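You operate a simulated robot arm through the tools that you are given. There is no shell and no other tool.

You are at the controls of a simulated robot arm. One attempt, no reset.

JOB
Wipe the smudge off the screen with the grey cloth.
Fine: switch the monitor off before you wipe and on again after. The cloth goes back. What is to be rubbed or washed off counts as gone when no trace of it is left.

Only the result counts: the job must be done as asked and must still hold three seconds after the hand-in. Knocking over, shifting, dropping, spilling or breaking anything else fails it. Flat cloth is picked up by pressing the open fingertips on it (5 to 10 N) and closing them slowly along it; thin cloth reads only 2 to 8 mm in the jaws.

ROBOT AND FRAMES
A 7-joint arm with a two-finger parallel gripper, fixed in place. Base frame: the origin is at the foot of the arm, x ahead of it, y to its left, z up; the work surface is at about z = 0.73. Lengths are in m, angles in rad, forces in N, time in s.
With the tool pointing down near the work surface it reaches from about 0.2 to 0.74 m from the base axis. Its first joint turns from -2.897 to 2.897 rad. Payload 1.57 kg.
Tool frame: the origin (TCP) lies between the finger pads and is the grasp point; the fingertips stand 0.03 m ahead of it; z points along the fingers, y is the line along which they close. Largest opening 0.11 m; finger width 0.024, thickness 0.012; the body of the gripper, 0.048 by 0.112 m, starts 0.078 m behind the TCP.
Orientation is told as [roll, pitch, yaw] about the base's x, y, z axes, in that order, counted from this pose: with the fingers straight down and closing along the base's y, the tool's x points along the base's -x, its y along +y and its z along -z.

CONTROLS
- The arm moves only by the tool servo_tool. Its argument "series" is a list of rows, each an object (a shift or turn left out is 0, a gripper value left out holds the last) with "delta_pos": the shift along the base's x, y, z in units of 400 mm (1.0 is 400 mm), a list of three; "dr": the turn, a rotation vector about the base's x, y, z in units of 120 degrees (1.0 is 120 degrees), a list of three; "fingers": the opening, from 0 (shut) to 1 (fully open). In form: [{"delta_pos": [x, y, z], "dr": [rx, ry, rz], "fingers": fingers}, ...]. A call has 1 to 20 rows; each row is the pose to reach, as a shift and turn from the pose commanded when the call began. A call with a number of a shift or a turn outside -1 to 1 is refused whole. Rows are played at 5 a second. More than 0.05 m and 0.15 rad between two rows, or a gripper value outside its range, and nothing of the call is played. A pose out of reach is approached as far as the arm can. The call stops where the force on the tool passes 50 N (or 10 N more than at its start, if that is more) or the arm is blocked; 0.2 s more then pass. The fingers move at their own pace (about 0.045 m/s each) and stop on an object; they squeeze with about 34 N. The grip force told is the motor's: it shows also when the fingers shut on nothing. Time passes only in rows, and 0.2 s behind the last, so rows that repeat a pose let the fingers close. The reply holds the time, the measured pose of the TCP, the force on the tool along the base axes, the opening and the grip force, in the units named above and with some noise, with the torque about the TCP (base axes, N m) and any sound that the robot's microphone picked up.
- Cameras (640 x 400 px; columns grow to the right, rows downward): "scene" is fixed at [0.221, -0.4985, 1.5986]; the picture's right is [-0.16, -0.99, 0.00], its down [-0.93, 0.15, -0.33] and it looks along [0.33, -0.05, -0.94] (base axes); focal length 299 px, centre (320, 200). "wrist" rides on the gripper at [0.07, 0.016, -0.141] in the tool frame; the picture's right is [-0.23, 0.97, 0.00], its down [-0.86, -0.20, -0.48] and it looks along [-0.47, -0.11, 0.88] (tool axes); focal length 222 px, centre (320, 200). There is no depth. A picture from a camera that has moved, and an enlarged one, comes with that camera's place and axes in the base frame and with its lens.
- get_image(camera): a new picture of that camera. It takes no simulated time.
- move_column(by): slides the trunk up (or, below 0, down) by that many m; the arm rides with it, the base frame stays. It gives what a move gives, with no picture.
- enlarge(camera, box): a new picture of the part [left, top, right, bottom] of that camera's present view, enlarged. It takes no simulated time.
- hand_in(): hands the job in; it is judged then, once.

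Places have to be worked out from the pictures, the camera data and where the tool is seen. Open the gripper and draw the arm clear of the work before you hand the job in, unless the task says otherwise.

The tools are called after ">>>" by a JSON object that holds its "name" and its "arguments". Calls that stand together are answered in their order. servo_tool: Moves the arm, as the interface text tells. Its arguments: {"type":"object","properties":{"series":{"type":"array","items":{"type":"object","properties":{"delta_pos":{"type":"array","items":{"type":"number"}},"dr":{"type":"array","items":{"type":"number"}},"fingers":{"type":"number"}}}}},"required":["series"]} The other tools are called the same way: move_column (by) slides the trunk up or down; get_image (camera) takes a picture; enlarge (camera, box) takes an enlarged picture of a part of a camera's view; hand_in () hands the job in.

At the start:

```text
clock: 0.0
position: [0.3609, -0.3205, 1.1919]
ee_rot: [0.002, 0.0, 0.0]
ft_force: [0.3, 0.2, -0.3]
ft_torque: [0.02, 0.01, 0.0]
opening: 0.1099
grasp_force: 0.1
trunk travel left (down, up): [-0.499, 0.091]
```

scene: 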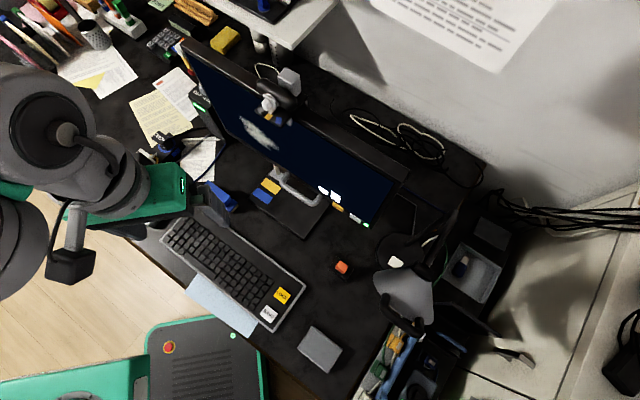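
wrist: 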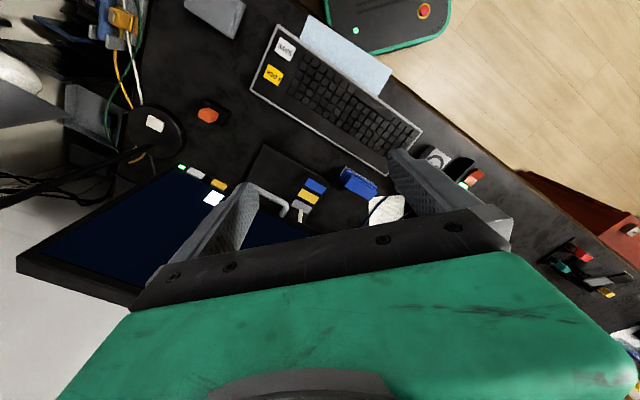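

I'll start by looking closely at the scene: the monitor with the smudge, the grey cloth (probably at the desk front right), and the monitor's power button.

>>> {"name": "enlarge", "arguments": {"camera": "scene", "box": [170, 30, 420, 240]}}

>>> {"name": "enlarge", "arguments": {"camera": "scene", "box": [260, 170, 520, 400]}}

>>> {"name": "enlarge", "arguments": {"camera": "wrist", "box": [80, 90, 400, 300]}}

>>> {"name": "enlarge", "arguments": {"camera": "wrist", "box": [60, 0, 300, 160]}}

```text
1.90 times, centred on (295, 135) of scene
camera zoom: at [0.221, -0.4985, 1.5986], right [-0.16, -0.99, 0.0], down [-0.93, 0.15, -0.33], along [0.33, -0.05, -0.94], focal length 569 px, centre (368, 324)
```

zoom: 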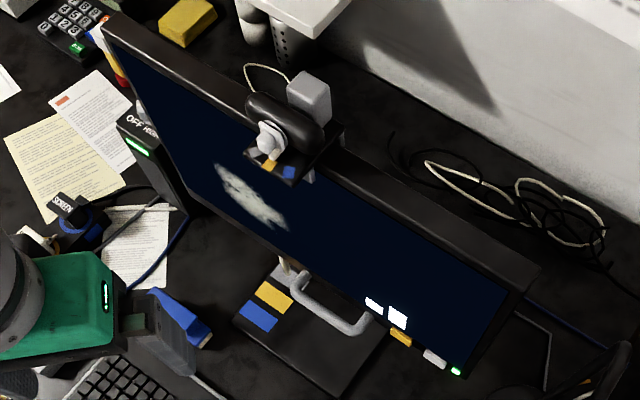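

```text
1.74 times, centred on (390, 285) of scene
camera zoom: at [0.221, -0.4985, 1.5986], right [-0.16, -0.99, 0.0], down [-0.93, 0.15, -0.33], along [0.33, -0.05, -0.94], focal length 520 px, centre (198, 52)
```

zoom: 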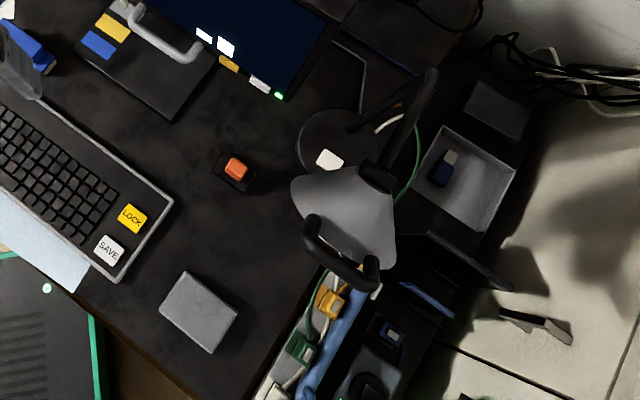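

```text
1.90 times, centred on (240, 195) of wrist
camera zoom: at [0.2914, -0.3033, 1.3326], right [0.23, 0.97, 0.0], down [0.86, -0.2, 0.48], along [0.47, -0.11, -0.88], focal length 423 px, centre (472, 210)
```

zoom: 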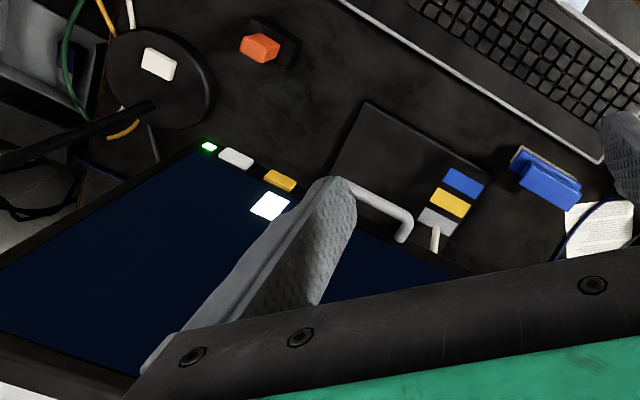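

```text
2.50 times, centred on (180, 80) of wrist
camera zoom: at [0.2914, -0.3033, 1.3326], right [0.23, 0.97, 0.0], down [0.86, -0.2, 0.48], along [0.47, -0.11, -0.88], focal length 555 px, centre (670, 500)
```

zoom: 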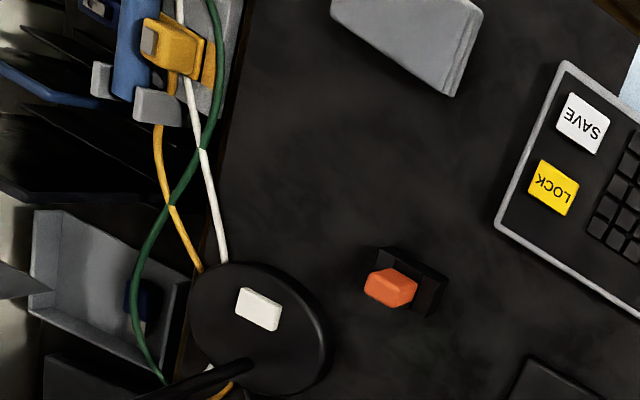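

The monitor's lower bezel shows a yellow button, a white button and a green LED; other labelled items are nearby. I'll enlarge them to read the labels.

>>> {"name": "enlarge", "arguments": {"camera": "scene", "box": [300, 170, 400, 240]}}

>>> {"name": "enlarge", "arguments": {"camera": "scene", "box": [130, 70, 250, 160]}}

>>> {"name": "enlarge", "arguments": {"camera": "scene", "box": [230, 60, 340, 130]}}

>>> {"name": "enlarge", "arguments": {"camera": "scene", "box": [240, 150, 350, 220]}}

>>> {"name": "enlarge", "arguments": {"camera": "wrist", "box": [160, 140, 260, 220]}}

>>> {"name": "enlarge", "arguments": {"camera": "scene", "box": [0, 0, 160, 100]}}

>>> {"name": "enlarge", "arguments": {"camera": "scene", "box": [360, 210, 500, 400]}}

>>> {"name": "enlarge", "arguments": {"camera": "scene", "box": [360, 0, 560, 80]}}

>>> {"name": "enlarge", "arguments": {"camera": "scene", "box": [140, 0, 260, 80]}}

```text
5.71 times, centred on (350, 205) of scene
camera zoom: at [0.221, -0.4985, 1.5986], right [-0.16, -0.99, 0.0], down [-0.93, 0.15, -0.33], along [0.33, -0.05, -0.94], focal length 1707 px, centre (149, 171)
```

zoom: 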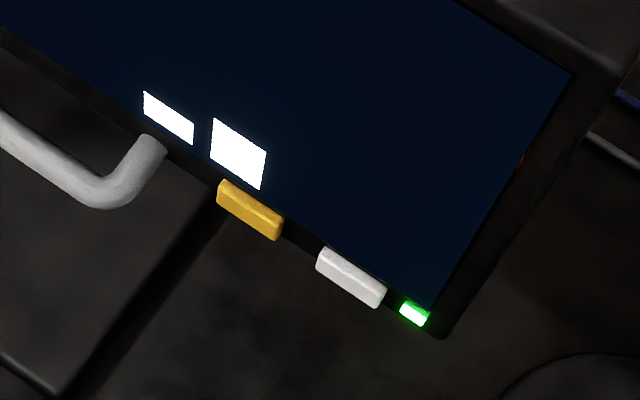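

```text
4.44 times, centred on (190, 115) of scene
camera zoom: at [0.221, -0.4985, 1.5986], right [-0.16, -0.99, 0.0], down [-0.93, 0.15, -0.33], along [0.33, -0.05, -0.94], focal length 1328 px, centre (898, 578)
```

zoom: 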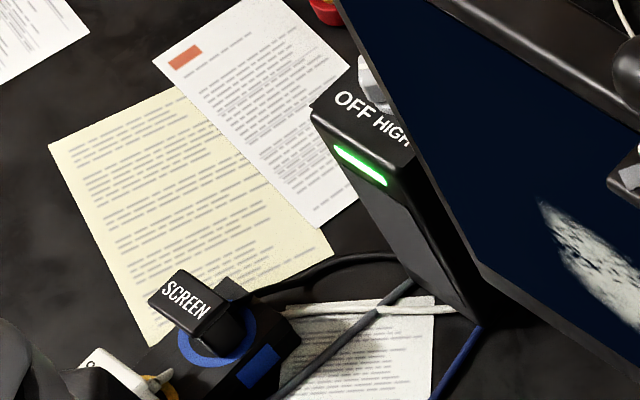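

```text
5.71 times, centred on (285, 95) of scene
camera zoom: at [0.221, -0.4985, 1.5986], right [-0.16, -0.99, 0.0], down [-0.93, 0.15, -0.33], along [0.33, -0.05, -0.94], focal length 1707 px, centre (520, 800)
```

zoom: 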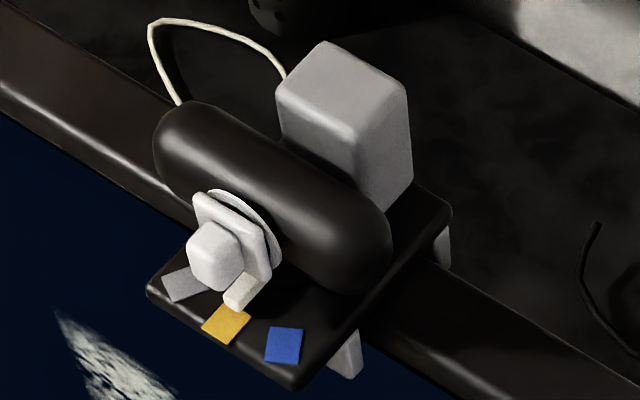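

```text
5.71 times, centred on (295, 185) of scene
camera zoom: at [0.221, -0.4985, 1.5986], right [-0.16, -0.99, 0.0], down [-0.93, 0.15, -0.33], along [0.33, -0.05, -0.94], focal length 1707 px, centre (463, 286)
```

zoom: 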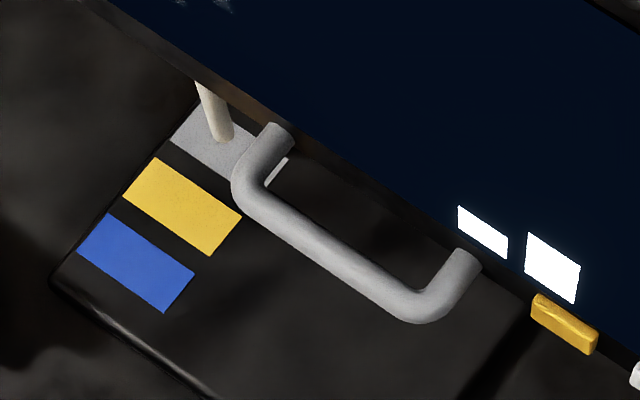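

```text
5.00 times, centred on (210, 180) of wrist
camera zoom: at [0.2914, -0.3033, 1.3326], right [0.23, 0.97, 0.0], down [0.86, -0.2, 0.48], along [0.47, -0.11, -0.88], focal length 1111 px, centre (870, 300)
```

zoom: 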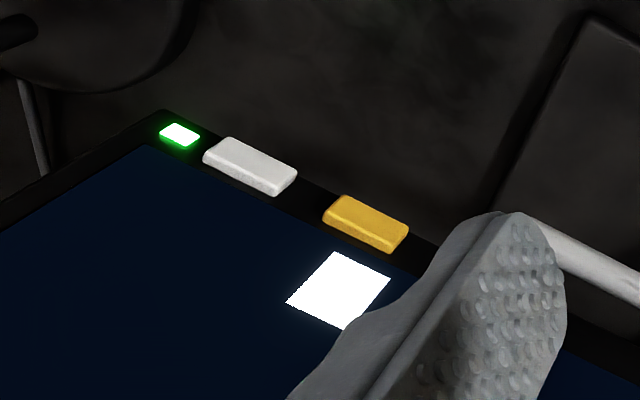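

```text
4.00 times, centred on (80, 50) of scene
camera zoom: at [0.221, -0.4985, 1.5986], right [-0.16, -0.99, 0.0], down [-0.93, 0.15, -0.33], along [0.33, -0.05, -0.94], focal length 1195 px, centre (1280, 800)
```

zoom: 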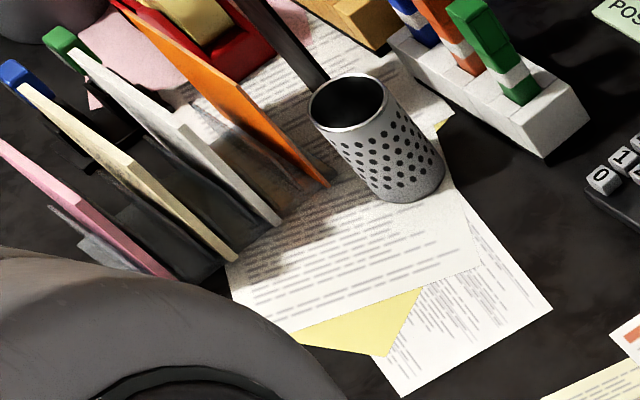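

```text
2.11 times, centred on (430, 305) of scene
camera zoom: at [0.221, -0.4985, 1.5986], right [-0.16, -0.99, 0.0], down [-0.93, 0.15, -0.33], along [0.33, -0.05, -0.94], focal length 629 px, centre (88, -21)
```

zoom: 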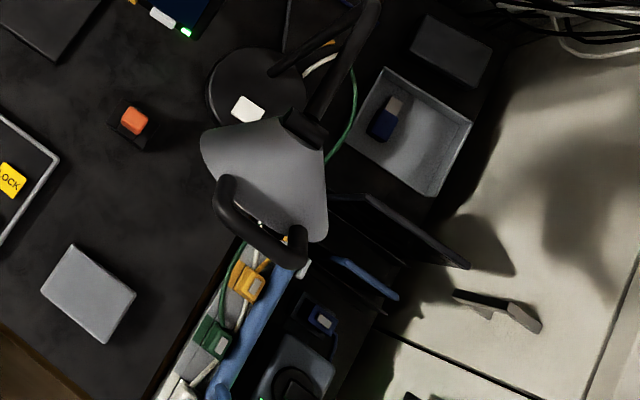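

```text
3.20 times, centred on (460, 40) of scene
camera zoom: at [0.221, -0.4985, 1.5986], right [-0.16, -0.99, 0.0], down [-0.93, 0.15, -0.33], along [0.33, -0.05, -0.94], focal length 956 px, centre (-128, 712)
```

zoom: 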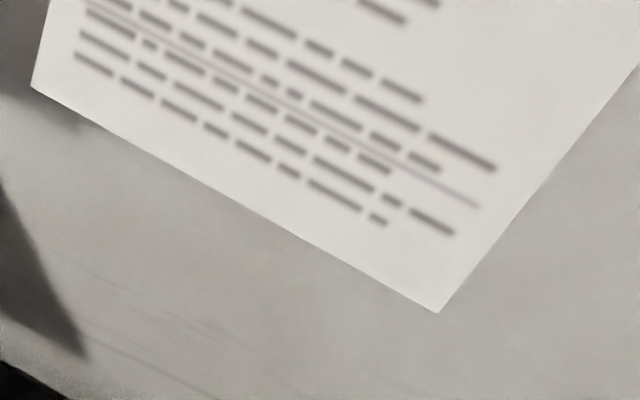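

```text
5.00 times, centred on (200, 40) of scene
camera zoom: at [0.221, -0.4985, 1.5986], right [-0.16, -0.99, 0.0], down [-0.93, 0.15, -0.33], along [0.33, -0.05, -0.94], focal length 1494 px, centre (920, 1000)
```

zoom: 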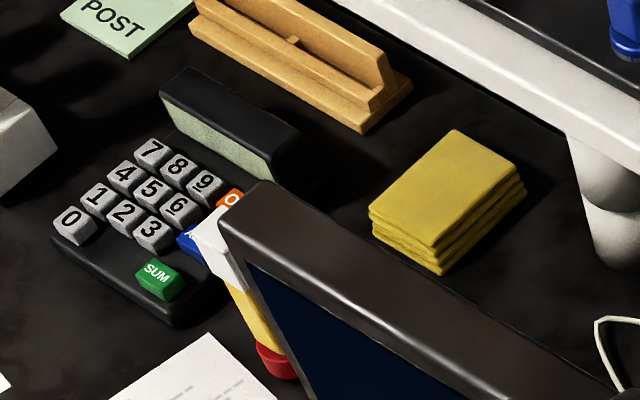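

The grey folded cloth lies at about (0.12, -0.48) on the desk. The monitor's bottom bezel is at about z 0.88, with a white and a yellow button near the LED at (0.39, -0.64). I'll turn the tool to face the screen, so the wrist camera can show which button is the power switch.

>>> {"name": "servo_tool", "arguments": {"series": [{"delta_pos": [-0.03, -0.015, -0.01], "dr": [0, 0, -0.07]}, {"delta_pos": [-0.06, -0.03, -0.02], "dr": [0, 0, -0.14]}, {"delta_pos": [-0.09, -0.045, -0.03], "dr": [0, 0, -0.21]}, {"delta_pos": [-0.12, -0.06, -0.04], "dr": [0, 0, -0.28]}, {"delta_pos": [-0.15, -0.075, -0.05], "dr": [0, 0, -0.348]}]}}

```text
clock: 1.2
position: [0.3008, -0.3495, 1.1703]
ee_rot: [-0.001, -0.001, -0.733]
ft_force: [0.0, -0.3, 0.0]
ft_torque: [-0.04, 0.02, -0.02]
opening: 0.1104
grasp_force: 0.1
trunk travel left (down, up): [-0.499, 0.091]
```

The arm turned and sits as expected. Now I tilt the tool 45° toward the screen and take pictures.

>>> {"name": "servo_tool", "arguments": {"series": [{"delta_pos": [0, 0, 0], "dr": [-0.045, -0.05, 0]}, {"delta_pos": [0, 0, 0], "dr": [-0.09, -0.1, 0]}, {"delta_pos": [0, 0, 0], "dr": [-0.135, -0.15, 0]}, {"delta_pos": [0, 0, 0], "dr": [-0.18, -0.2, 0]}, {"delta_pos": [0, 0, 0], "dr": [-0.215, -0.24, 0]}, {"delta_pos": [0, 0, 0], "dr": [-0.25, -0.279, 0]}]}}

>>> {"name": "get_image", "arguments": {"camera": "wrist"}}

>>> {"name": "get_image", "arguments": {"camera": "scene"}}

```text
clock: 2.6
position: [0.3008, -0.3499, 1.1711]
ee_rot: [-0.001, -0.786, -0.728]
ft_force: [-0.2, -0.3, 1.0]
ft_torque: [-0.01, 0.04, -0.02]
opening: 0.1099
grasp_force: 0.0
trunk travel left (down, up): [-0.499, 0.091]
```

```text
taken
camera wrist: at [0.2009, -0.238, 1.2213], right [0.77, 0.62, 0.16], down [0.07, -0.32, 0.94], along [0.64, -0.71, -0.29], focal length 222 px, centre (320, 200)
```

wrist: 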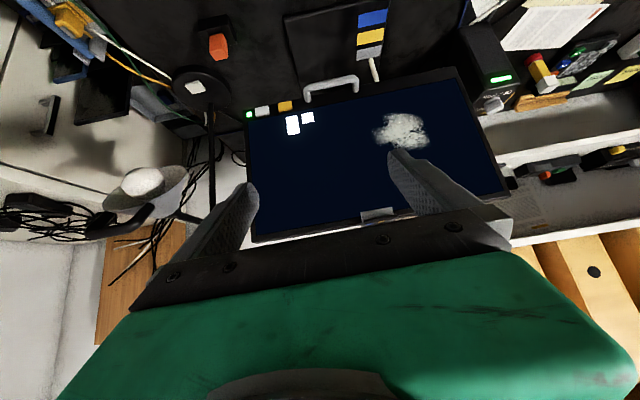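

```text
taken
```

scene: 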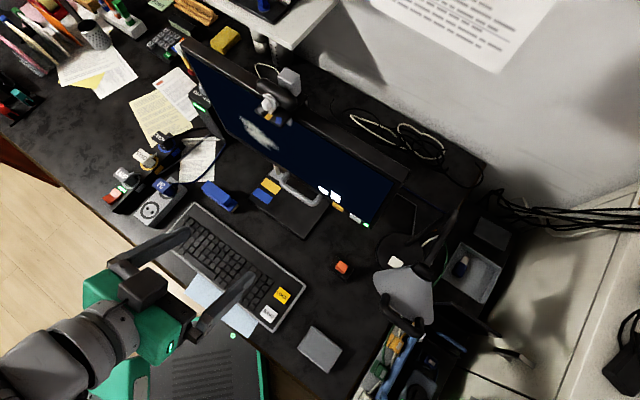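

The wrist view now shows the whole screen (upside down), with the smudge upper-mid left and the buttons at one lower corner. I'll enlarge these.

>>> {"name": "enlarge", "arguments": {"camera": "wrist", "box": [230, 90, 330, 150]}}

>>> {"name": "enlarge", "arguments": {"camera": "wrist", "box": [340, 80, 500, 180]}}

>>> {"name": "enlarge", "arguments": {"camera": "wrist", "box": [270, 0, 400, 100]}}

>>> {"name": "enlarge", "arguments": {"camera": "scene", "box": [90, 120, 240, 240]}}

>>> {"name": "enlarge", "arguments": {"camera": "scene", "box": [280, 310, 360, 390]}}

>>> {"name": "enlarge", "arguments": {"camera": "wrist", "box": [80, 130, 260, 240]}}

```text
6.40 times, centred on (280, 120) of wrist
camera zoom: at [0.2009, -0.238, 1.2213], right [0.77, 0.62, 0.16], down [0.07, -0.32, 0.94], along [0.64, -0.71, -0.29], focal length 1422 px, centre (576, 712)
```

zoom: 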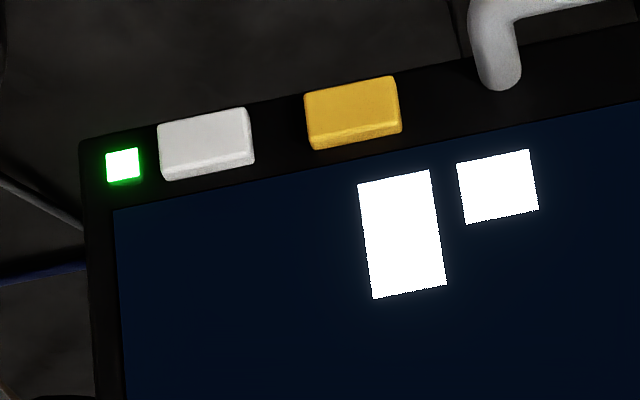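

```text
4.00 times, centred on (420, 130) of wrist
camera zoom: at [0.2009, -0.238, 1.2213], right [0.77, 0.62, 0.16], down [0.07, -0.32, 0.94], along [0.64, -0.71, -0.29], focal length 888 px, centre (-80, 480)
```

zoom: 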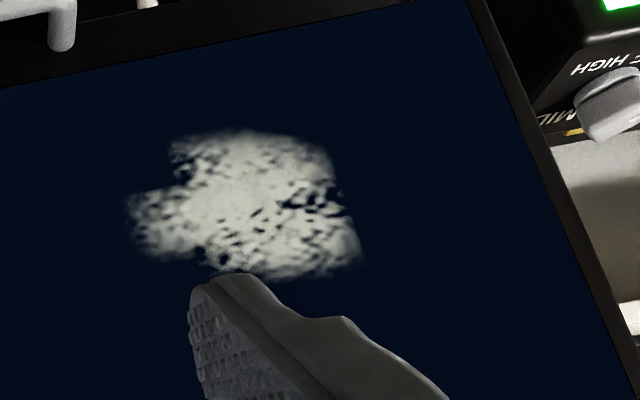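

```text
4.00 times, centred on (335, 50) of wrist
camera zoom: at [0.2009, -0.238, 1.2213], right [0.77, 0.62, 0.16], down [0.07, -0.32, 0.94], along [0.64, -0.71, -0.29], focal length 888 px, centre (260, 800)
```

zoom: 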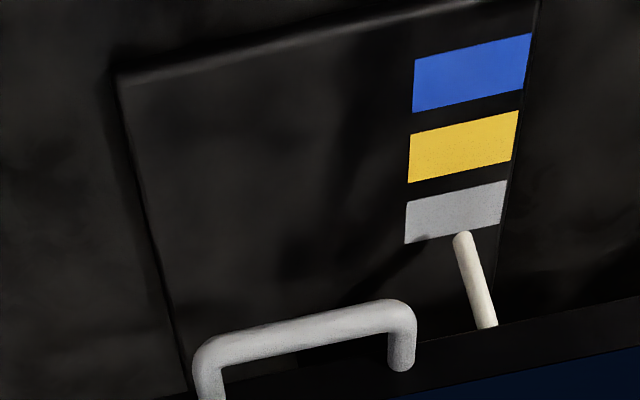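

```text
3.33 times, centred on (165, 180) of scene
camera zoom: at [0.221, -0.4985, 1.5986], right [-0.16, -0.99, 0.0], down [-0.93, 0.15, -0.33], along [0.33, -0.05, -0.94], focal length 996 px, centre (837, 267)
```

zoom: 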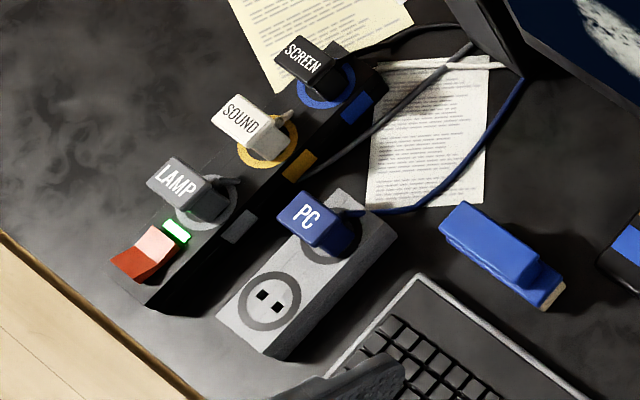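

```text
5.00 times, centred on (320, 350) of scene
camera zoom: at [0.221, -0.4985, 1.5986], right [-0.16, -0.99, 0.0], down [-0.93, 0.15, -0.33], along [0.33, -0.05, -0.94], focal length 1494 px, centre (320, -550)
```

zoom: 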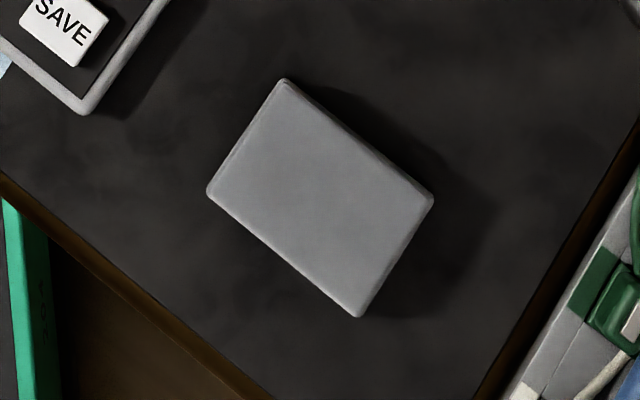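

```text
3.56 times, centred on (170, 185) of wrist
camera zoom: at [0.2009, -0.238, 1.2213], right [0.77, 0.62, 0.16], down [0.07, -0.32, 0.94], along [0.64, -0.71, -0.29], focal length 790 px, centre (853, 253)
```

zoom: 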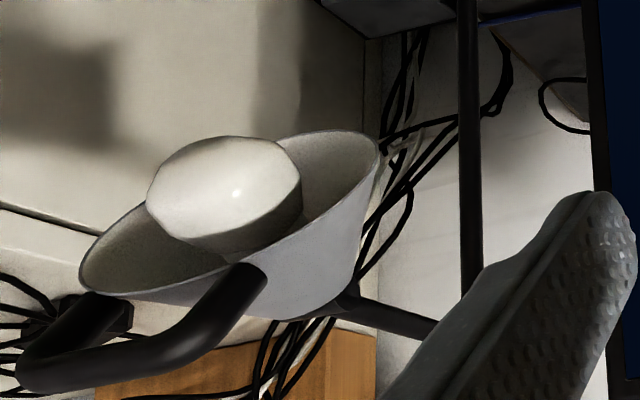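

Reading both views together, I place the white button beside the LED at about (0.415, -0.624, 0.854). The display is vertical and faces about -43° in yaw. The white button next to the LED looks like the power switch, so I close the fingers and approach it slowly.

>>> {"name": "servo_tool", "arguments": {"series": [{"delta_pos": [0.009, -0.061, -0.075], "dr": [-0.0125, -0.014, 0], "fingers": 0}, {"delta_pos": [0.019, -0.122, -0.15], "dr": [-0.025, -0.028, 0], "fingers": 0}, {"delta_pos": [0.028, -0.183, -0.225], "dr": [-0.0375, -0.042, 0], "fingers": 0}, {"delta_pos": [0.0375, -0.244, -0.3], "dr": [-0.05, -0.056, 0], "fingers": 0}, {"delta_pos": [0.047, -0.305, -0.375], "dr": [-0.0625, -0.07, 0], "fingers": 0}, {"delta_pos": [0.056, -0.366, -0.45], "dr": [-0.075, -0.084, 0], "fingers": 0}, {"delta_pos": [0.066, -0.427, -0.525], "dr": [-0.0875, -0.098, 0], "fingers": 0}, {"delta_pos": [0.075, -0.4875, -0.6], "dr": [-0.1, -0.112, 0], "fingers": 0}]}}

>>> {"name": "get_image", "arguments": {"camera": "wrist"}}

>>> {"name": "get_image", "arguments": {"camera": "scene"}}

```text
clock: 4.4
position: [0.3293, -0.5465, 0.932]
ee_rot: [-0.003, -1.101, -0.727]
ft_force: [0.1, -0.3, -0.5]
ft_torque: [-0.03, -0.01, 0.07]
opening: 0.0002
grasp_force: 21.1
trunk travel left (down, up): [-0.499, 0.091]
```

```text
taken
camera wrist: at [0.2234, -0.429, 0.9337], right [0.73, 0.66, 0.2], down [-0.16, -0.12, 0.98], along [0.67, -0.74, 0.02], focal length 222 px, centre (320, 200)
```

wrist: 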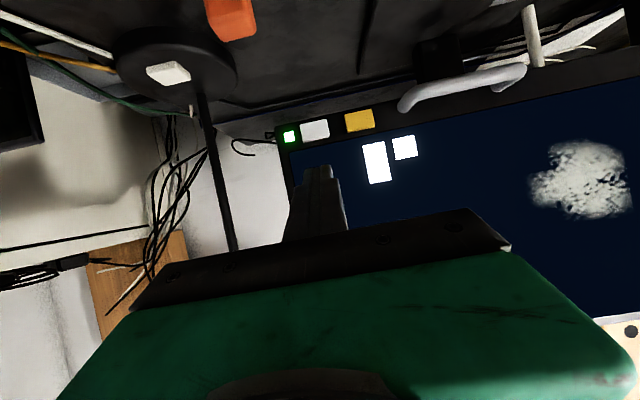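

```text
taken
```

scene: 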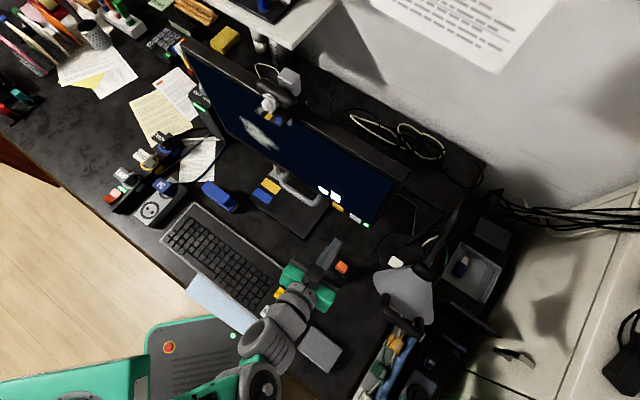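

This view confirms the white button at (0.416, -0.625, 0.854). I line the closed fingertips up about 5 cm in front of it.

>>> {"name": "servo_tool", "arguments": {"series": [{"delta_pos": [0.03, -0.027, -0.09]}, {"delta_pos": [0.065, -0.058, -0.18]}, {"delta_pos": [0.065, -0.058, -0.18]}]}}

>>> {"name": "get_image", "arguments": {"camera": "wrist"}}

>>> {"name": "enlarge", "arguments": {"camera": "scene", "box": [290, 180, 410, 260]}}

```text
clock: 5.2
position: [0.3579, -0.5701, 0.8595]
ee_rot: [-0.001, -1.101, -0.728]
ft_force: [-0.5, -0.3, 0.7]
ft_torque: [0.0, -0.02, 0.02]
opening: 0.0
grasp_force: 21.1
trunk travel left (down, up): [-0.499, 0.091]
```

```text
taken
camera wrist: at [0.2515, -0.4522, 0.8618], right [0.73, 0.66, 0.2], down [-0.16, -0.12, 0.98], along [0.67, -0.74, 0.02], focal length 222 px, centre (320, 200)
```

wrist: 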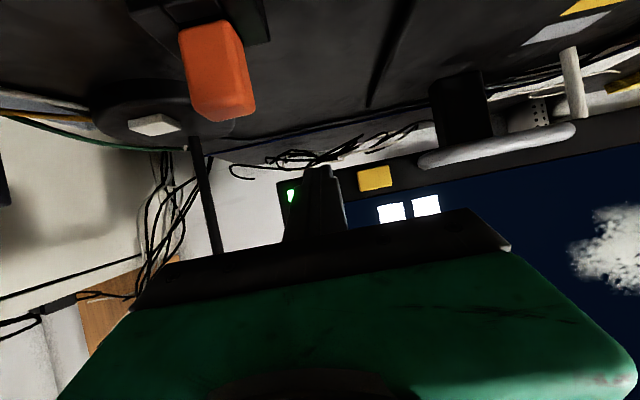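

```text
5.00 times, centred on (350, 220) of scene
camera zoom: at [0.221, -0.4985, 1.5986], right [-0.16, -0.99, 0.0], down [-0.93, 0.15, -0.33], along [0.33, -0.05, -0.94], focal length 1494 px, centre (170, 100)
```

zoom: 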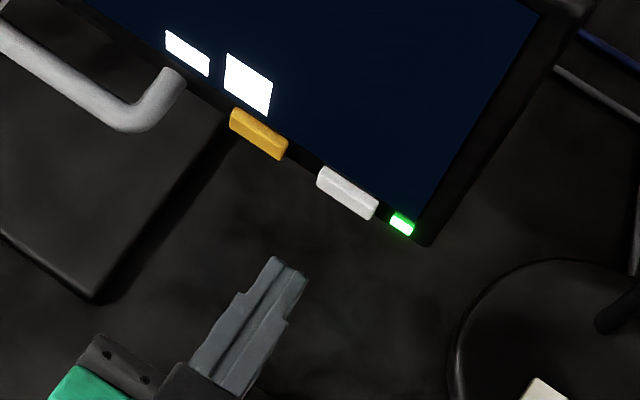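

The fingers are in line with the white button, so I advance along the screen normal, then continue in small steps watching the force.

>>> {"name": "servo_tool", "arguments": {"series": [{"delta_pos": [0.025, -0.028, 0]}, {"delta_pos": [0.05, -0.0565, 0]}, {"delta_pos": [0.0573, -0.0633, 0]}, {"delta_pos": [0.0573, -0.0633, 0]}]}}

>>> {"name": "enlarge", "arguments": {"camera": "scene", "box": [290, 180, 410, 260]}}

```text
clock: 6.2
position: [0.381, -0.5925, 0.8601]
ee_rot: [0.0, -1.1, -0.727]
ft_force: [0.4, 0.0, 0.2]
ft_torque: [0.03, 0.0, -0.04]
opening: 0.0
grasp_force: 21.2
trunk travel left (down, up): [-0.499, 0.091]
```

```text
5.00 times, centred on (350, 220) of scene
camera zoom: at [0.221, -0.4985, 1.5986], right [-0.16, -0.99, 0.0], down [-0.93, 0.15, -0.33], along [0.33, -0.05, -0.94], focal length 1494 px, centre (170, 100)
```

zoom: 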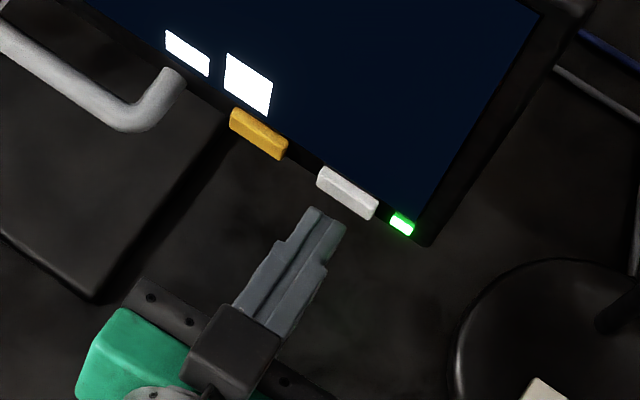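

The tips are about 8 mm short of the button and slightly left of its centre. I shift a little right and step forward gently.

>>> {"name": "servo_tool", "arguments": {"series": [{"delta_pos": [-0.0067, -0.0073, 0]}, {"delta_pos": [-0.003, -0.0107, 0]}, {"delta_pos": [0.0007, -0.0141, 0]}, {"delta_pos": [0.0043, -0.0175, 0]}]}}

>>> {"name": "enlarge", "arguments": {"camera": "scene", "box": [290, 180, 410, 260]}}

```text
clock: 7.2
position: [0.3817, -0.6005, 0.8588]
ee_rot: [-0.004, -1.1, -0.725]
ft_force: [0.2, 0.6, -0.2]
ft_torque: [0.0, -0.02, -0.01]
opening: 0.0
grasp_force: 21.5
trunk travel left (down, up): [-0.499, 0.091]
```

```text
5.00 times, centred on (350, 220) of scene
camera zoom: at [0.221, -0.4985, 1.5986], right [-0.16, -0.99, 0.0], down [-0.93, 0.15, -0.33], along [0.33, -0.05, -0.94], focal length 1494 px, centre (170, 100)
```

zoom: 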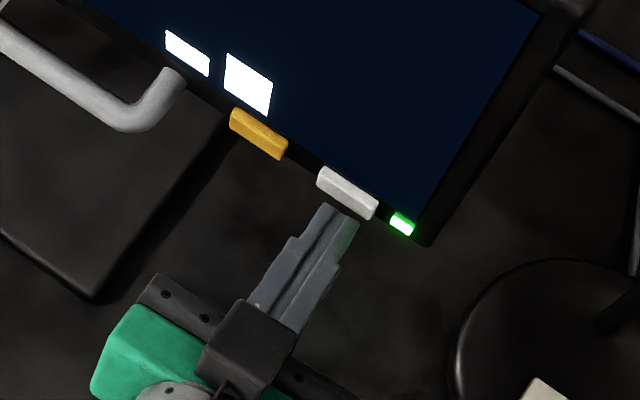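

No contact yet; about 5 to 10 mm remain, so I continue in 1.5 mm steps.

>>> {"name": "servo_tool", "arguments": {"series": [{"delta_pos": [0.00275, -0.00255, 0]}, {"delta_pos": [0.0055, -0.0051, 0]}, {"delta_pos": [0.00825, -0.00765, 0]}]}}

>>> {"name": "enlarge", "arguments": {"camera": "scene", "box": [290, 180, 410, 260]}}

```text
clock: 8.0
position: [0.3842, -0.602, 0.8591]
ee_rot: [0.0, -1.1, -0.728]
ft_force: [-0.1, -0.1, 0.4]
ft_torque: [0.01, -0.01, 0.03]
opening: 0.0
grasp_force: 21.5
trunk travel left (down, up): [-0.499, 0.091]
```

```text
5.00 times, centred on (350, 220) of scene
camera zoom: at [0.221, -0.4985, 1.5986], right [-0.16, -0.99, 0.0], down [-0.93, 0.15, -0.33], along [0.33, -0.05, -0.94], focal length 1494 px, centre (170, 100)
```

zoom: 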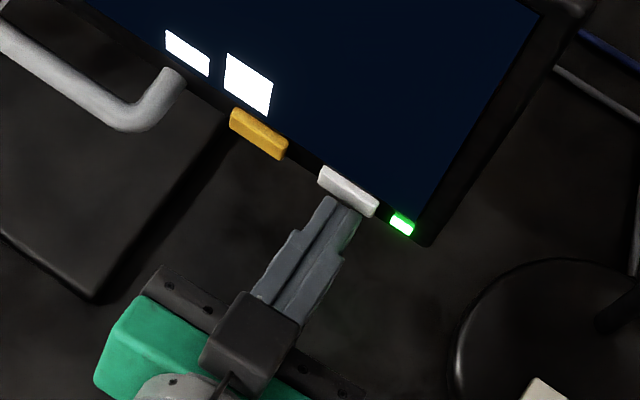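

Nearly touching now with no force yet. I continue with finer steps to find the contact and press.

>>> {"name": "servo_tool", "arguments": {"series": [{"delta_pos": [0.00275, -0.00255, 0]}, {"delta_pos": [0.0055, -0.0051, 0]}]}}

>>> {"name": "enlarge", "arguments": {"camera": "scene", "box": [290, 180, 410, 260]}}

```text
clock: 8.6
position: [0.3869, -0.6056, 0.8597]
ee_rot: [-0.003, -1.099, -0.728]
ft_force: [-1.5, 2.0, -0.7]
ft_torque: [0.04, 0.0, 0.03]
opening: 0.0002
grasp_force: 21.1
trunk travel left (down, up): [-0.499, 0.091]
heard: click
```

```text
5.00 times, centred on (350, 220) of scene
camera zoom: at [0.221, -0.4985, 1.5986], right [-0.16, -0.99, 0.0], down [-0.93, 0.15, -0.33], along [0.33, -0.05, -0.94], focal length 1494 px, centre (170, 100)
```

zoom: 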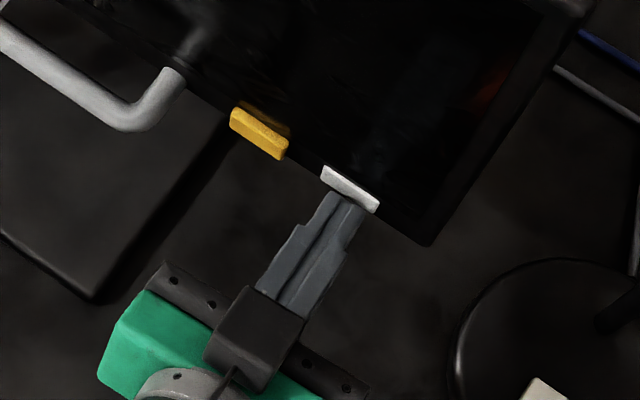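

A click came and the LED and screen went dark: the monitor is off. I back straight away from the button, then rise.

>>> {"name": "servo_tool", "arguments": {"series": [{"delta_pos": [-0.0183, 0.017, 0]}, {"delta_pos": [-0.055, 0.051, 0]}, {"delta_pos": [-0.11, 0.102, 0.01]}, {"delta_pos": [-0.165, 0.153, 0.05]}, {"delta_pos": [-0.2, 0.19, 0.12]}, {"delta_pos": [-0.22, 0.21, 0.22]}]}}

>>> {"name": "get_image", "arguments": {"camera": "scene"}}

>>> {"name": "get_image", "arguments": {"camera": "wrist"}}

```text
clock: 10.0
position: [0.3008, -0.5232, 0.9478]
ee_rot: [-0.001, -1.1, -0.729]
ft_force: [-0.5, 0.1, 1.4]
ft_torque: [0.0, 0.01, 0.03]
opening: 0.0
grasp_force: 21.7
trunk travel left (down, up): [-0.499, 0.091]
```

```text
taken
```

scene: 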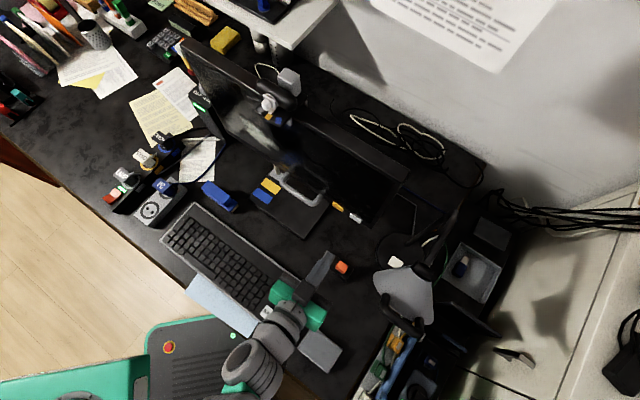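

```text
taken
camera wrist: at [0.1939, -0.4058, 0.9495], right [0.73, 0.66, 0.2], down [-0.16, -0.12, 0.98], along [0.67, -0.74, 0.02], focal length 222 px, centre (320, 200)
```

wrist: 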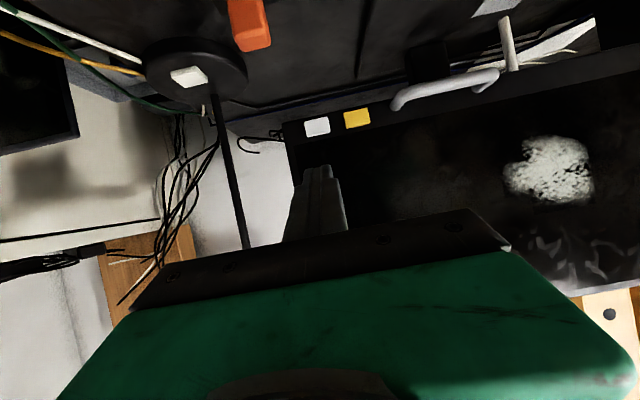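

The screen is dark and reflective now. I see fainter marks near the screen's upper edge, and I want to know whether they are reflections or more smudge.

>>> {"name": "enlarge", "arguments": {"camera": "wrist", "box": [440, 110, 640, 300]}}

>>> {"name": "enlarge", "arguments": {"camera": "scene", "box": [180, 40, 320, 180]}}

>>> {"name": "enlarge", "arguments": {"camera": "scene", "box": [300, 130, 420, 230]}}

```text
2.11 times, centred on (540, 205) of wrist
camera zoom: at [0.1939, -0.4058, 0.9495], right [0.73, 0.66, 0.2], down [-0.16, -0.12, 0.98], along [0.67, -0.74, 0.02], focal length 468 px, centre (-143, 190)
```

zoom: 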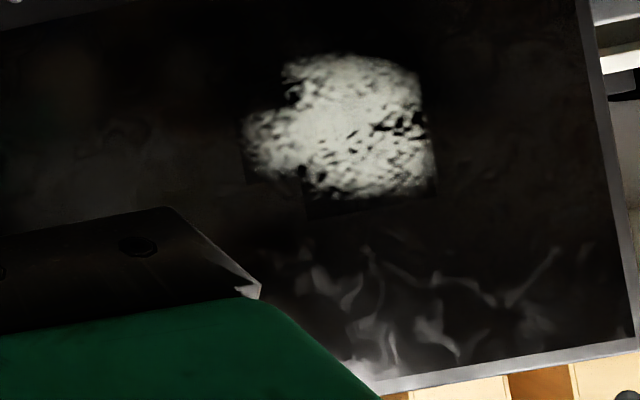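

```text
2.86 times, centred on (250, 110) of scene
camera zoom: at [0.221, -0.4985, 1.5986], right [-0.16, -0.99, 0.0], down [-0.93, 0.15, -0.33], along [0.33, -0.05, -0.94], focal length 854 px, centre (520, 457)
```

zoom: 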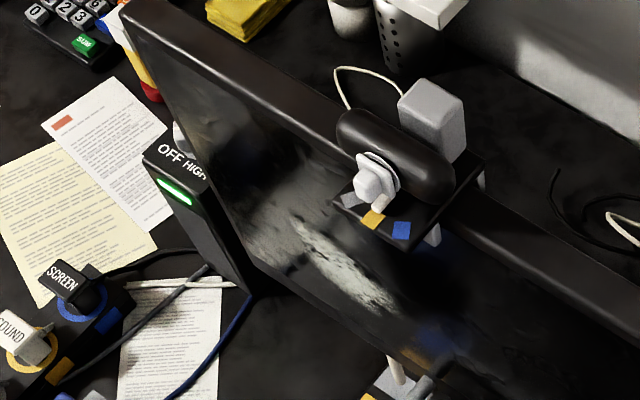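

```text
4.00 times, centred on (360, 180) of scene
camera zoom: at [0.221, -0.4985, 1.5986], right [-0.16, -0.99, 0.0], down [-0.93, 0.15, -0.33], along [0.33, -0.05, -0.94], focal length 1195 px, centre (160, 280)
```

zoom: 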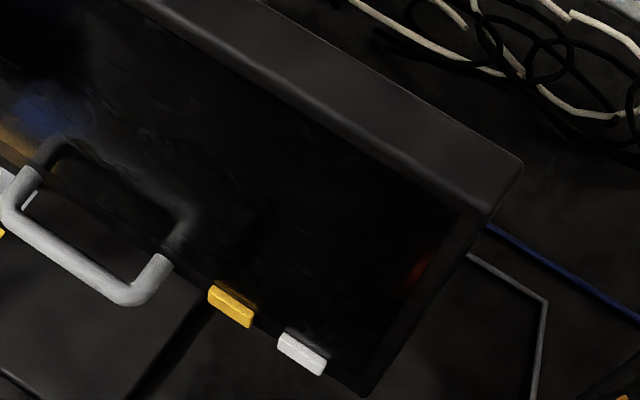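

Those marks are reflections in the glossy panel; the real smudge is the pale patch, about 12 × 8 cm centred near (0.61, -0.42, 0.98). Next I swing the tool back to pointing down and look at the cloth.

>>> {"name": "servo_tool", "arguments": {"series": [{"delta_pos": [-0.075, 0.0416, 0.02], "dr": [0.0437, 0.049, 0], "fingers": 1}, {"delta_pos": [-0.15, 0.083, 0.04], "dr": [0.0874, 0.098, 0], "fingers": 1}, {"delta_pos": [-0.225, 0.125, 0.04], "dr": [0.131, 0.147, 0], "fingers": 1}, {"delta_pos": [-0.3, 0.166, 0.04], "dr": [0.1748, 0.196, 0], "fingers": 1}, {"delta_pos": [-0.375, 0.208, 0.04], "dr": [0.2184, 0.245, 0], "fingers": 1}, {"delta_pos": [-0.45, 0.25, 0.03], "dr": [0.262, 0.294, 0], "fingers": 1}, {"delta_pos": [-0.525, 0.29, 0.02], "dr": [0.306, 0.343, 0], "fingers": 1}, {"delta_pos": [-0.6, 0.3325, 0], "dr": [0.3495, 0.392, 0], "fingers": 1}]}}

>>> {"name": "get_image", "arguments": {"camera": "wrist"}}

>>> {"name": "get_image", "arguments": {"camera": "scene"}}

```text
clock: 11.8
position: [0.0589, -0.3874, 0.9467]
ee_rot: [-0.001, 0.003, -0.728]
ft_force: [0.4, 0.1, 0.7]
ft_torque: [-0.05, -0.03, 0.01]
opening: 0.1099
grasp_force: 0.1
trunk travel left (down, up): [-0.499, 0.091]
```

```text
taken
camera wrist: at [0.0186, -0.329, 1.0884], right [0.82, 0.58, 0.0], down [0.51, -0.72, 0.48], along [0.27, -0.39, -0.88], focal length 222 px, centre (320, 200)
```

wrist: 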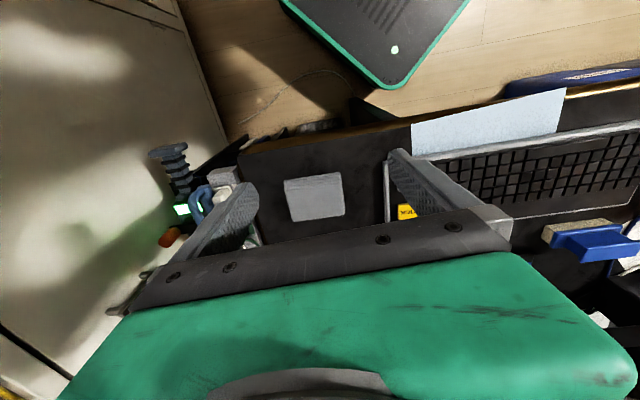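

```text
taken
```

scene: 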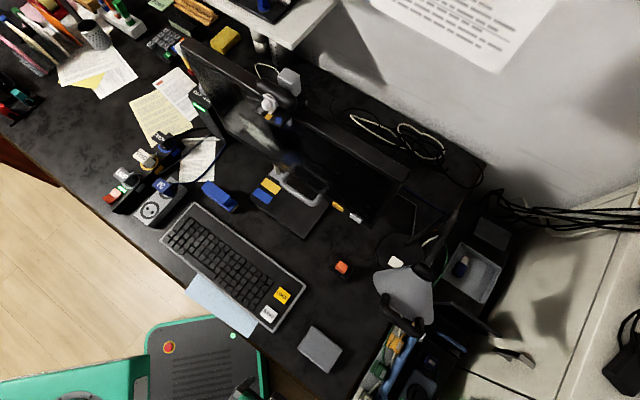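

The grey item is between the fingers in view; I enlarge it to judge its thickness and orientation.

>>> {"name": "enlarge", "arguments": {"camera": "wrist", "box": [265, 150, 375, 240]}}

>>> {"name": "enlarge", "arguments": {"camera": "scene", "box": [280, 310, 360, 390]}}

```text
4.44 times, centred on (320, 195) of wrist
camera zoom: at [0.0186, -0.329, 1.0884], right [0.82, 0.58, 0.0], down [0.51, -0.72, 0.48], along [0.27, -0.39, -0.88], focal length 987 px, centre (320, 222)
```

zoom: 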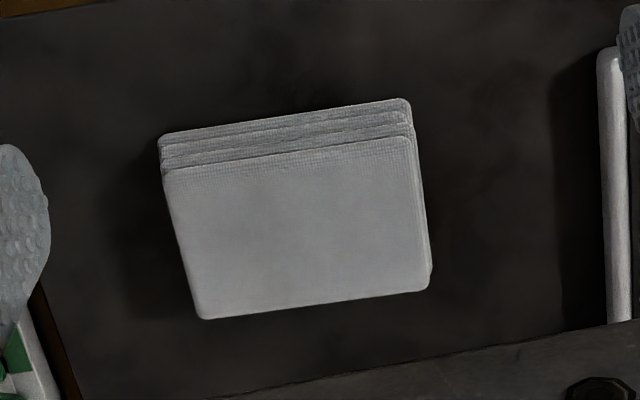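

```text
5.00 times, centred on (320, 350) of scene
camera zoom: at [0.221, -0.4985, 1.5986], right [-0.16, -0.99, 0.0], down [-0.93, 0.15, -0.33], along [0.33, -0.05, -0.94], focal length 1494 px, centre (320, -550)
```

zoom: 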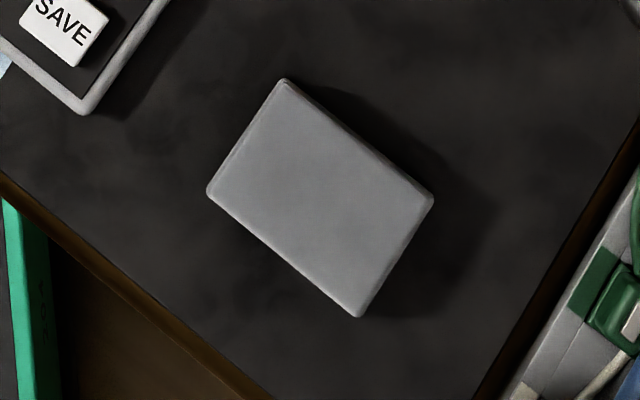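

The grey item is a folded cloth pad of about 95 × 66 × 25 mm, with its top at z ≈ 0.757, centre (0.119, -0.484) and long axis at about 44°. I'll take it by its short sides, so I rotate the tool to yaw ≈ +44° and hover above it.

>>> {"name": "servo_tool", "arguments": {"series": [{"delta_pos": [0.0136, -0.022, 0], "dr": [0, 0, 0.065]}, {"delta_pos": [0.0273, -0.044, 0], "dr": [0, 0, 0.13]}, {"delta_pos": [0.041, -0.066, 0], "dr": [0, 0, 0.195]}, {"delta_pos": [0.0545, -0.088, 0], "dr": [0, 0, 0.26]}, {"delta_pos": [0.068, -0.11, 0], "dr": [0, 0, 0.325]}, {"delta_pos": [0.082, -0.132, 0], "dr": [0, 0, 0.39]}, {"delta_pos": [0.0955, -0.154, 0], "dr": [0, 0, 0.455]}, {"delta_pos": [0.109, -0.176, 0], "dr": [0, 0, 0.52]}, {"delta_pos": [0.123, -0.198, 0], "dr": [0, 0, 0.585]}, {"delta_pos": [0.136, -0.22, 0], "dr": [0, 0, 0.65]}, {"delta_pos": [0.15, -0.2415, 0], "dr": [0, 0, 0.714]}, {"delta_pos": [0.15, -0.2415, 0], "dr": [0, 0, 0.714]}]}}

>>> {"name": "get_image", "arguments": {"camera": "wrist"}}

>>> {"name": "get_image", "arguments": {"camera": "scene"}}

```text
clock: 14.4
position: [0.1188, -0.4849, 0.9466]
ee_rot: [-0.003, 0.0, 0.768]
ft_force: [1.0, 0.6, 0.0]
ft_torque: [0.03, 0.03, -0.01]
opening: 0.1097
grasp_force: 0.0
trunk travel left (down, up): [-0.499, 0.091]
```

```text
taken
camera wrist: at [0.0578, -0.5218, 1.0881], right [-0.51, 0.86, 0.0], down [0.75, 0.45, 0.48], along [0.41, 0.24, -0.88], focal length 222 px, centre (320, 200)
```

wrist: 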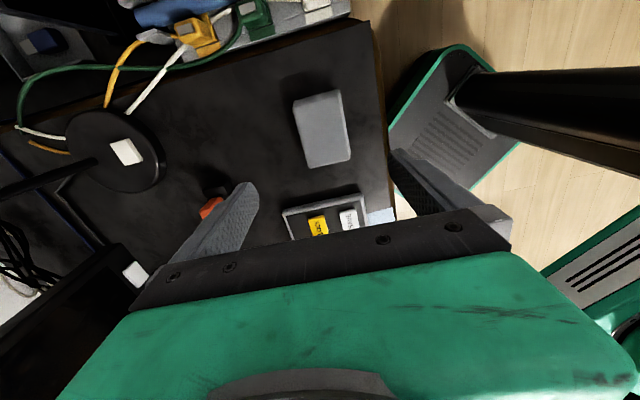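

```text
taken
```

scene: 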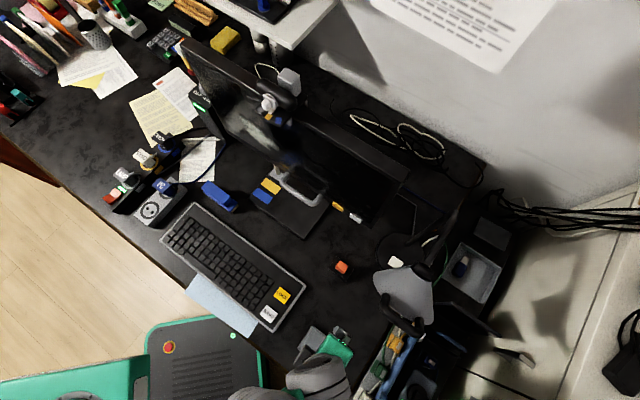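

The pose was reached, with the cloth ahead between the fingers. I enlarge it to check centring and alignment once more before descending.

>>> {"name": "enlarge", "arguments": {"camera": "wrist", "box": [260, 70, 380, 190]}}

>>> {"name": "enlarge", "arguments": {"camera": "wrist", "box": [100, 0, 300, 120]}}

```text
3.33 times, centred on (320, 130) of wrist
camera zoom: at [0.0578, -0.5218, 1.0881], right [-0.51, 0.86, 0.0], down [0.75, 0.45, 0.48], along [0.41, 0.24, -0.88], focal length 740 px, centre (320, 433)
```

zoom: 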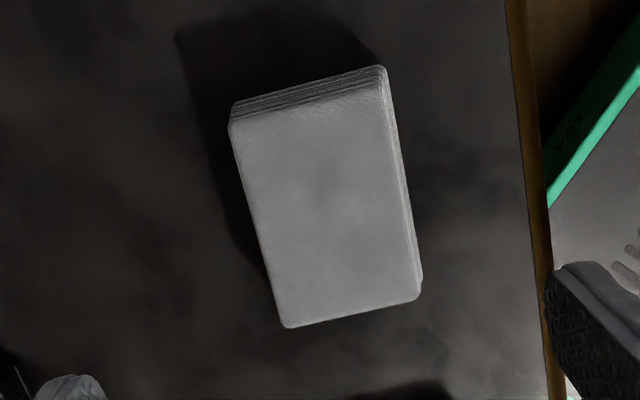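

```text
3.20 times, centred on (200, 60) of wrist
camera zoom: at [0.0578, -0.5218, 1.0881], right [-0.51, 0.86, 0.0], down [0.75, 0.45, 0.48], along [0.41, 0.24, -0.88], focal length 711 px, centre (704, 648)
```

zoom: 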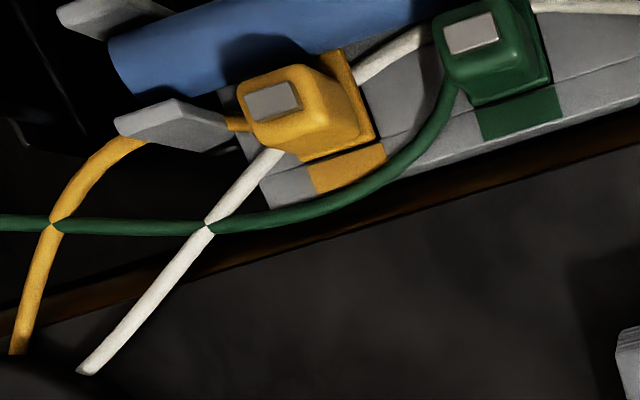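

Three views agree: centre near (0.118, -0.482), long axis about 44°, matching the tool. I descend with open fingers straddling the cloth until the tips are about 12 mm above the desk.

>>> {"name": "servo_tool", "arguments": {"series": [{"delta_pos": [0, 0.003, -0.1]}, {"delta_pos": [-0.002, 0.006, -0.2]}, {"delta_pos": [-0.002, 0.006, -0.3]}, {"delta_pos": [-0.002, 0.006, -0.3665]}, {"delta_pos": [-0.002, 0.006, -0.4]}, {"delta_pos": [-0.002, 0.006, -0.436]}, {"delta_pos": [-0.002, 0.006, -0.436]}]}}

>>> {"name": "get_image", "arguments": {"camera": "wrist"}}

```text
clock: 16.0
position: [0.1155, -0.4822, 0.7729]
ee_rot: [-0.001, 0.003, 0.769]
ft_force: [0.4, -0.1, 0.1]
ft_torque: [0.03, 0.0, -0.02]
opening: 0.1099
grasp_force: 0.0
trunk travel left (down, up): [-0.499, 0.091]
```

```text
taken
camera wrist: at [0.0551, -0.5186, 0.9144], right [-0.51, 0.86, 0.0], down [0.75, 0.45, 0.48], along [0.41, 0.24, -0.88], focal length 222 px, centre (320, 200)
```

wrist: 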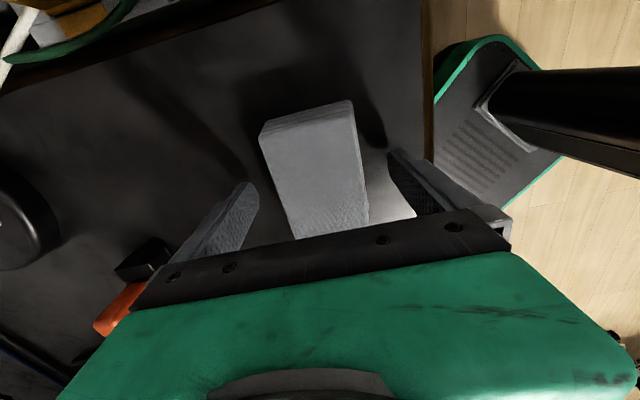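

The cloth sits between the fingers with clear gaps. I close in stages and watch the opening.

>>> {"name": "servo_tool", "arguments": {"series": [{"delta_pos": [0, 0, 0], "fingers": 0.8}, {"delta_pos": [0, 0, 0], "fingers": 0.7}, {"delta_pos": [0, 0, 0], "fingers": 0.62}, {"delta_pos": [0, 0, 0], "fingers": 0.57}, {"delta_pos": [0, 0, 0], "fingers": 0.53}]}}

>>> {"name": "get_image", "arguments": {"camera": "wrist"}}

```text
clock: 17.2
position: [0.1161, -0.4823, 0.7726]
ee_rot: [-0.001, 0.001, 0.768]
ft_force: [0.2, 0.4, 0.5]
ft_torque: [0.05, 0.03, 0.03]
opening: 0.0688
grasp_force: 33.0
trunk travel left (down, up): [-0.499, 0.091]
```

```text
taken
camera wrist: at [0.0551, -0.5185, 0.9146], right [-0.51, 0.86, 0.0], down [0.75, 0.45, 0.48], along [0.41, 0.24, -0.88], focal length 222 px, centre (320, 200)
```

wrist: 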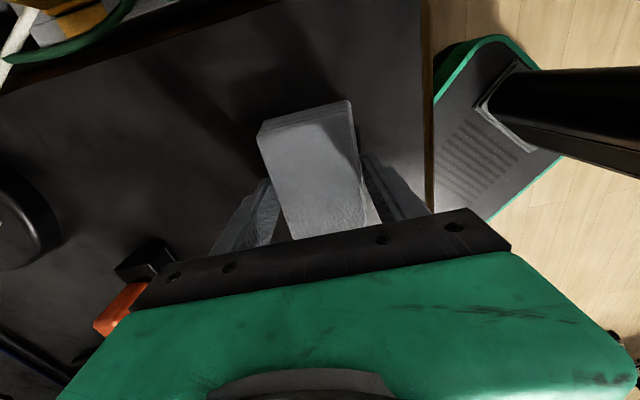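

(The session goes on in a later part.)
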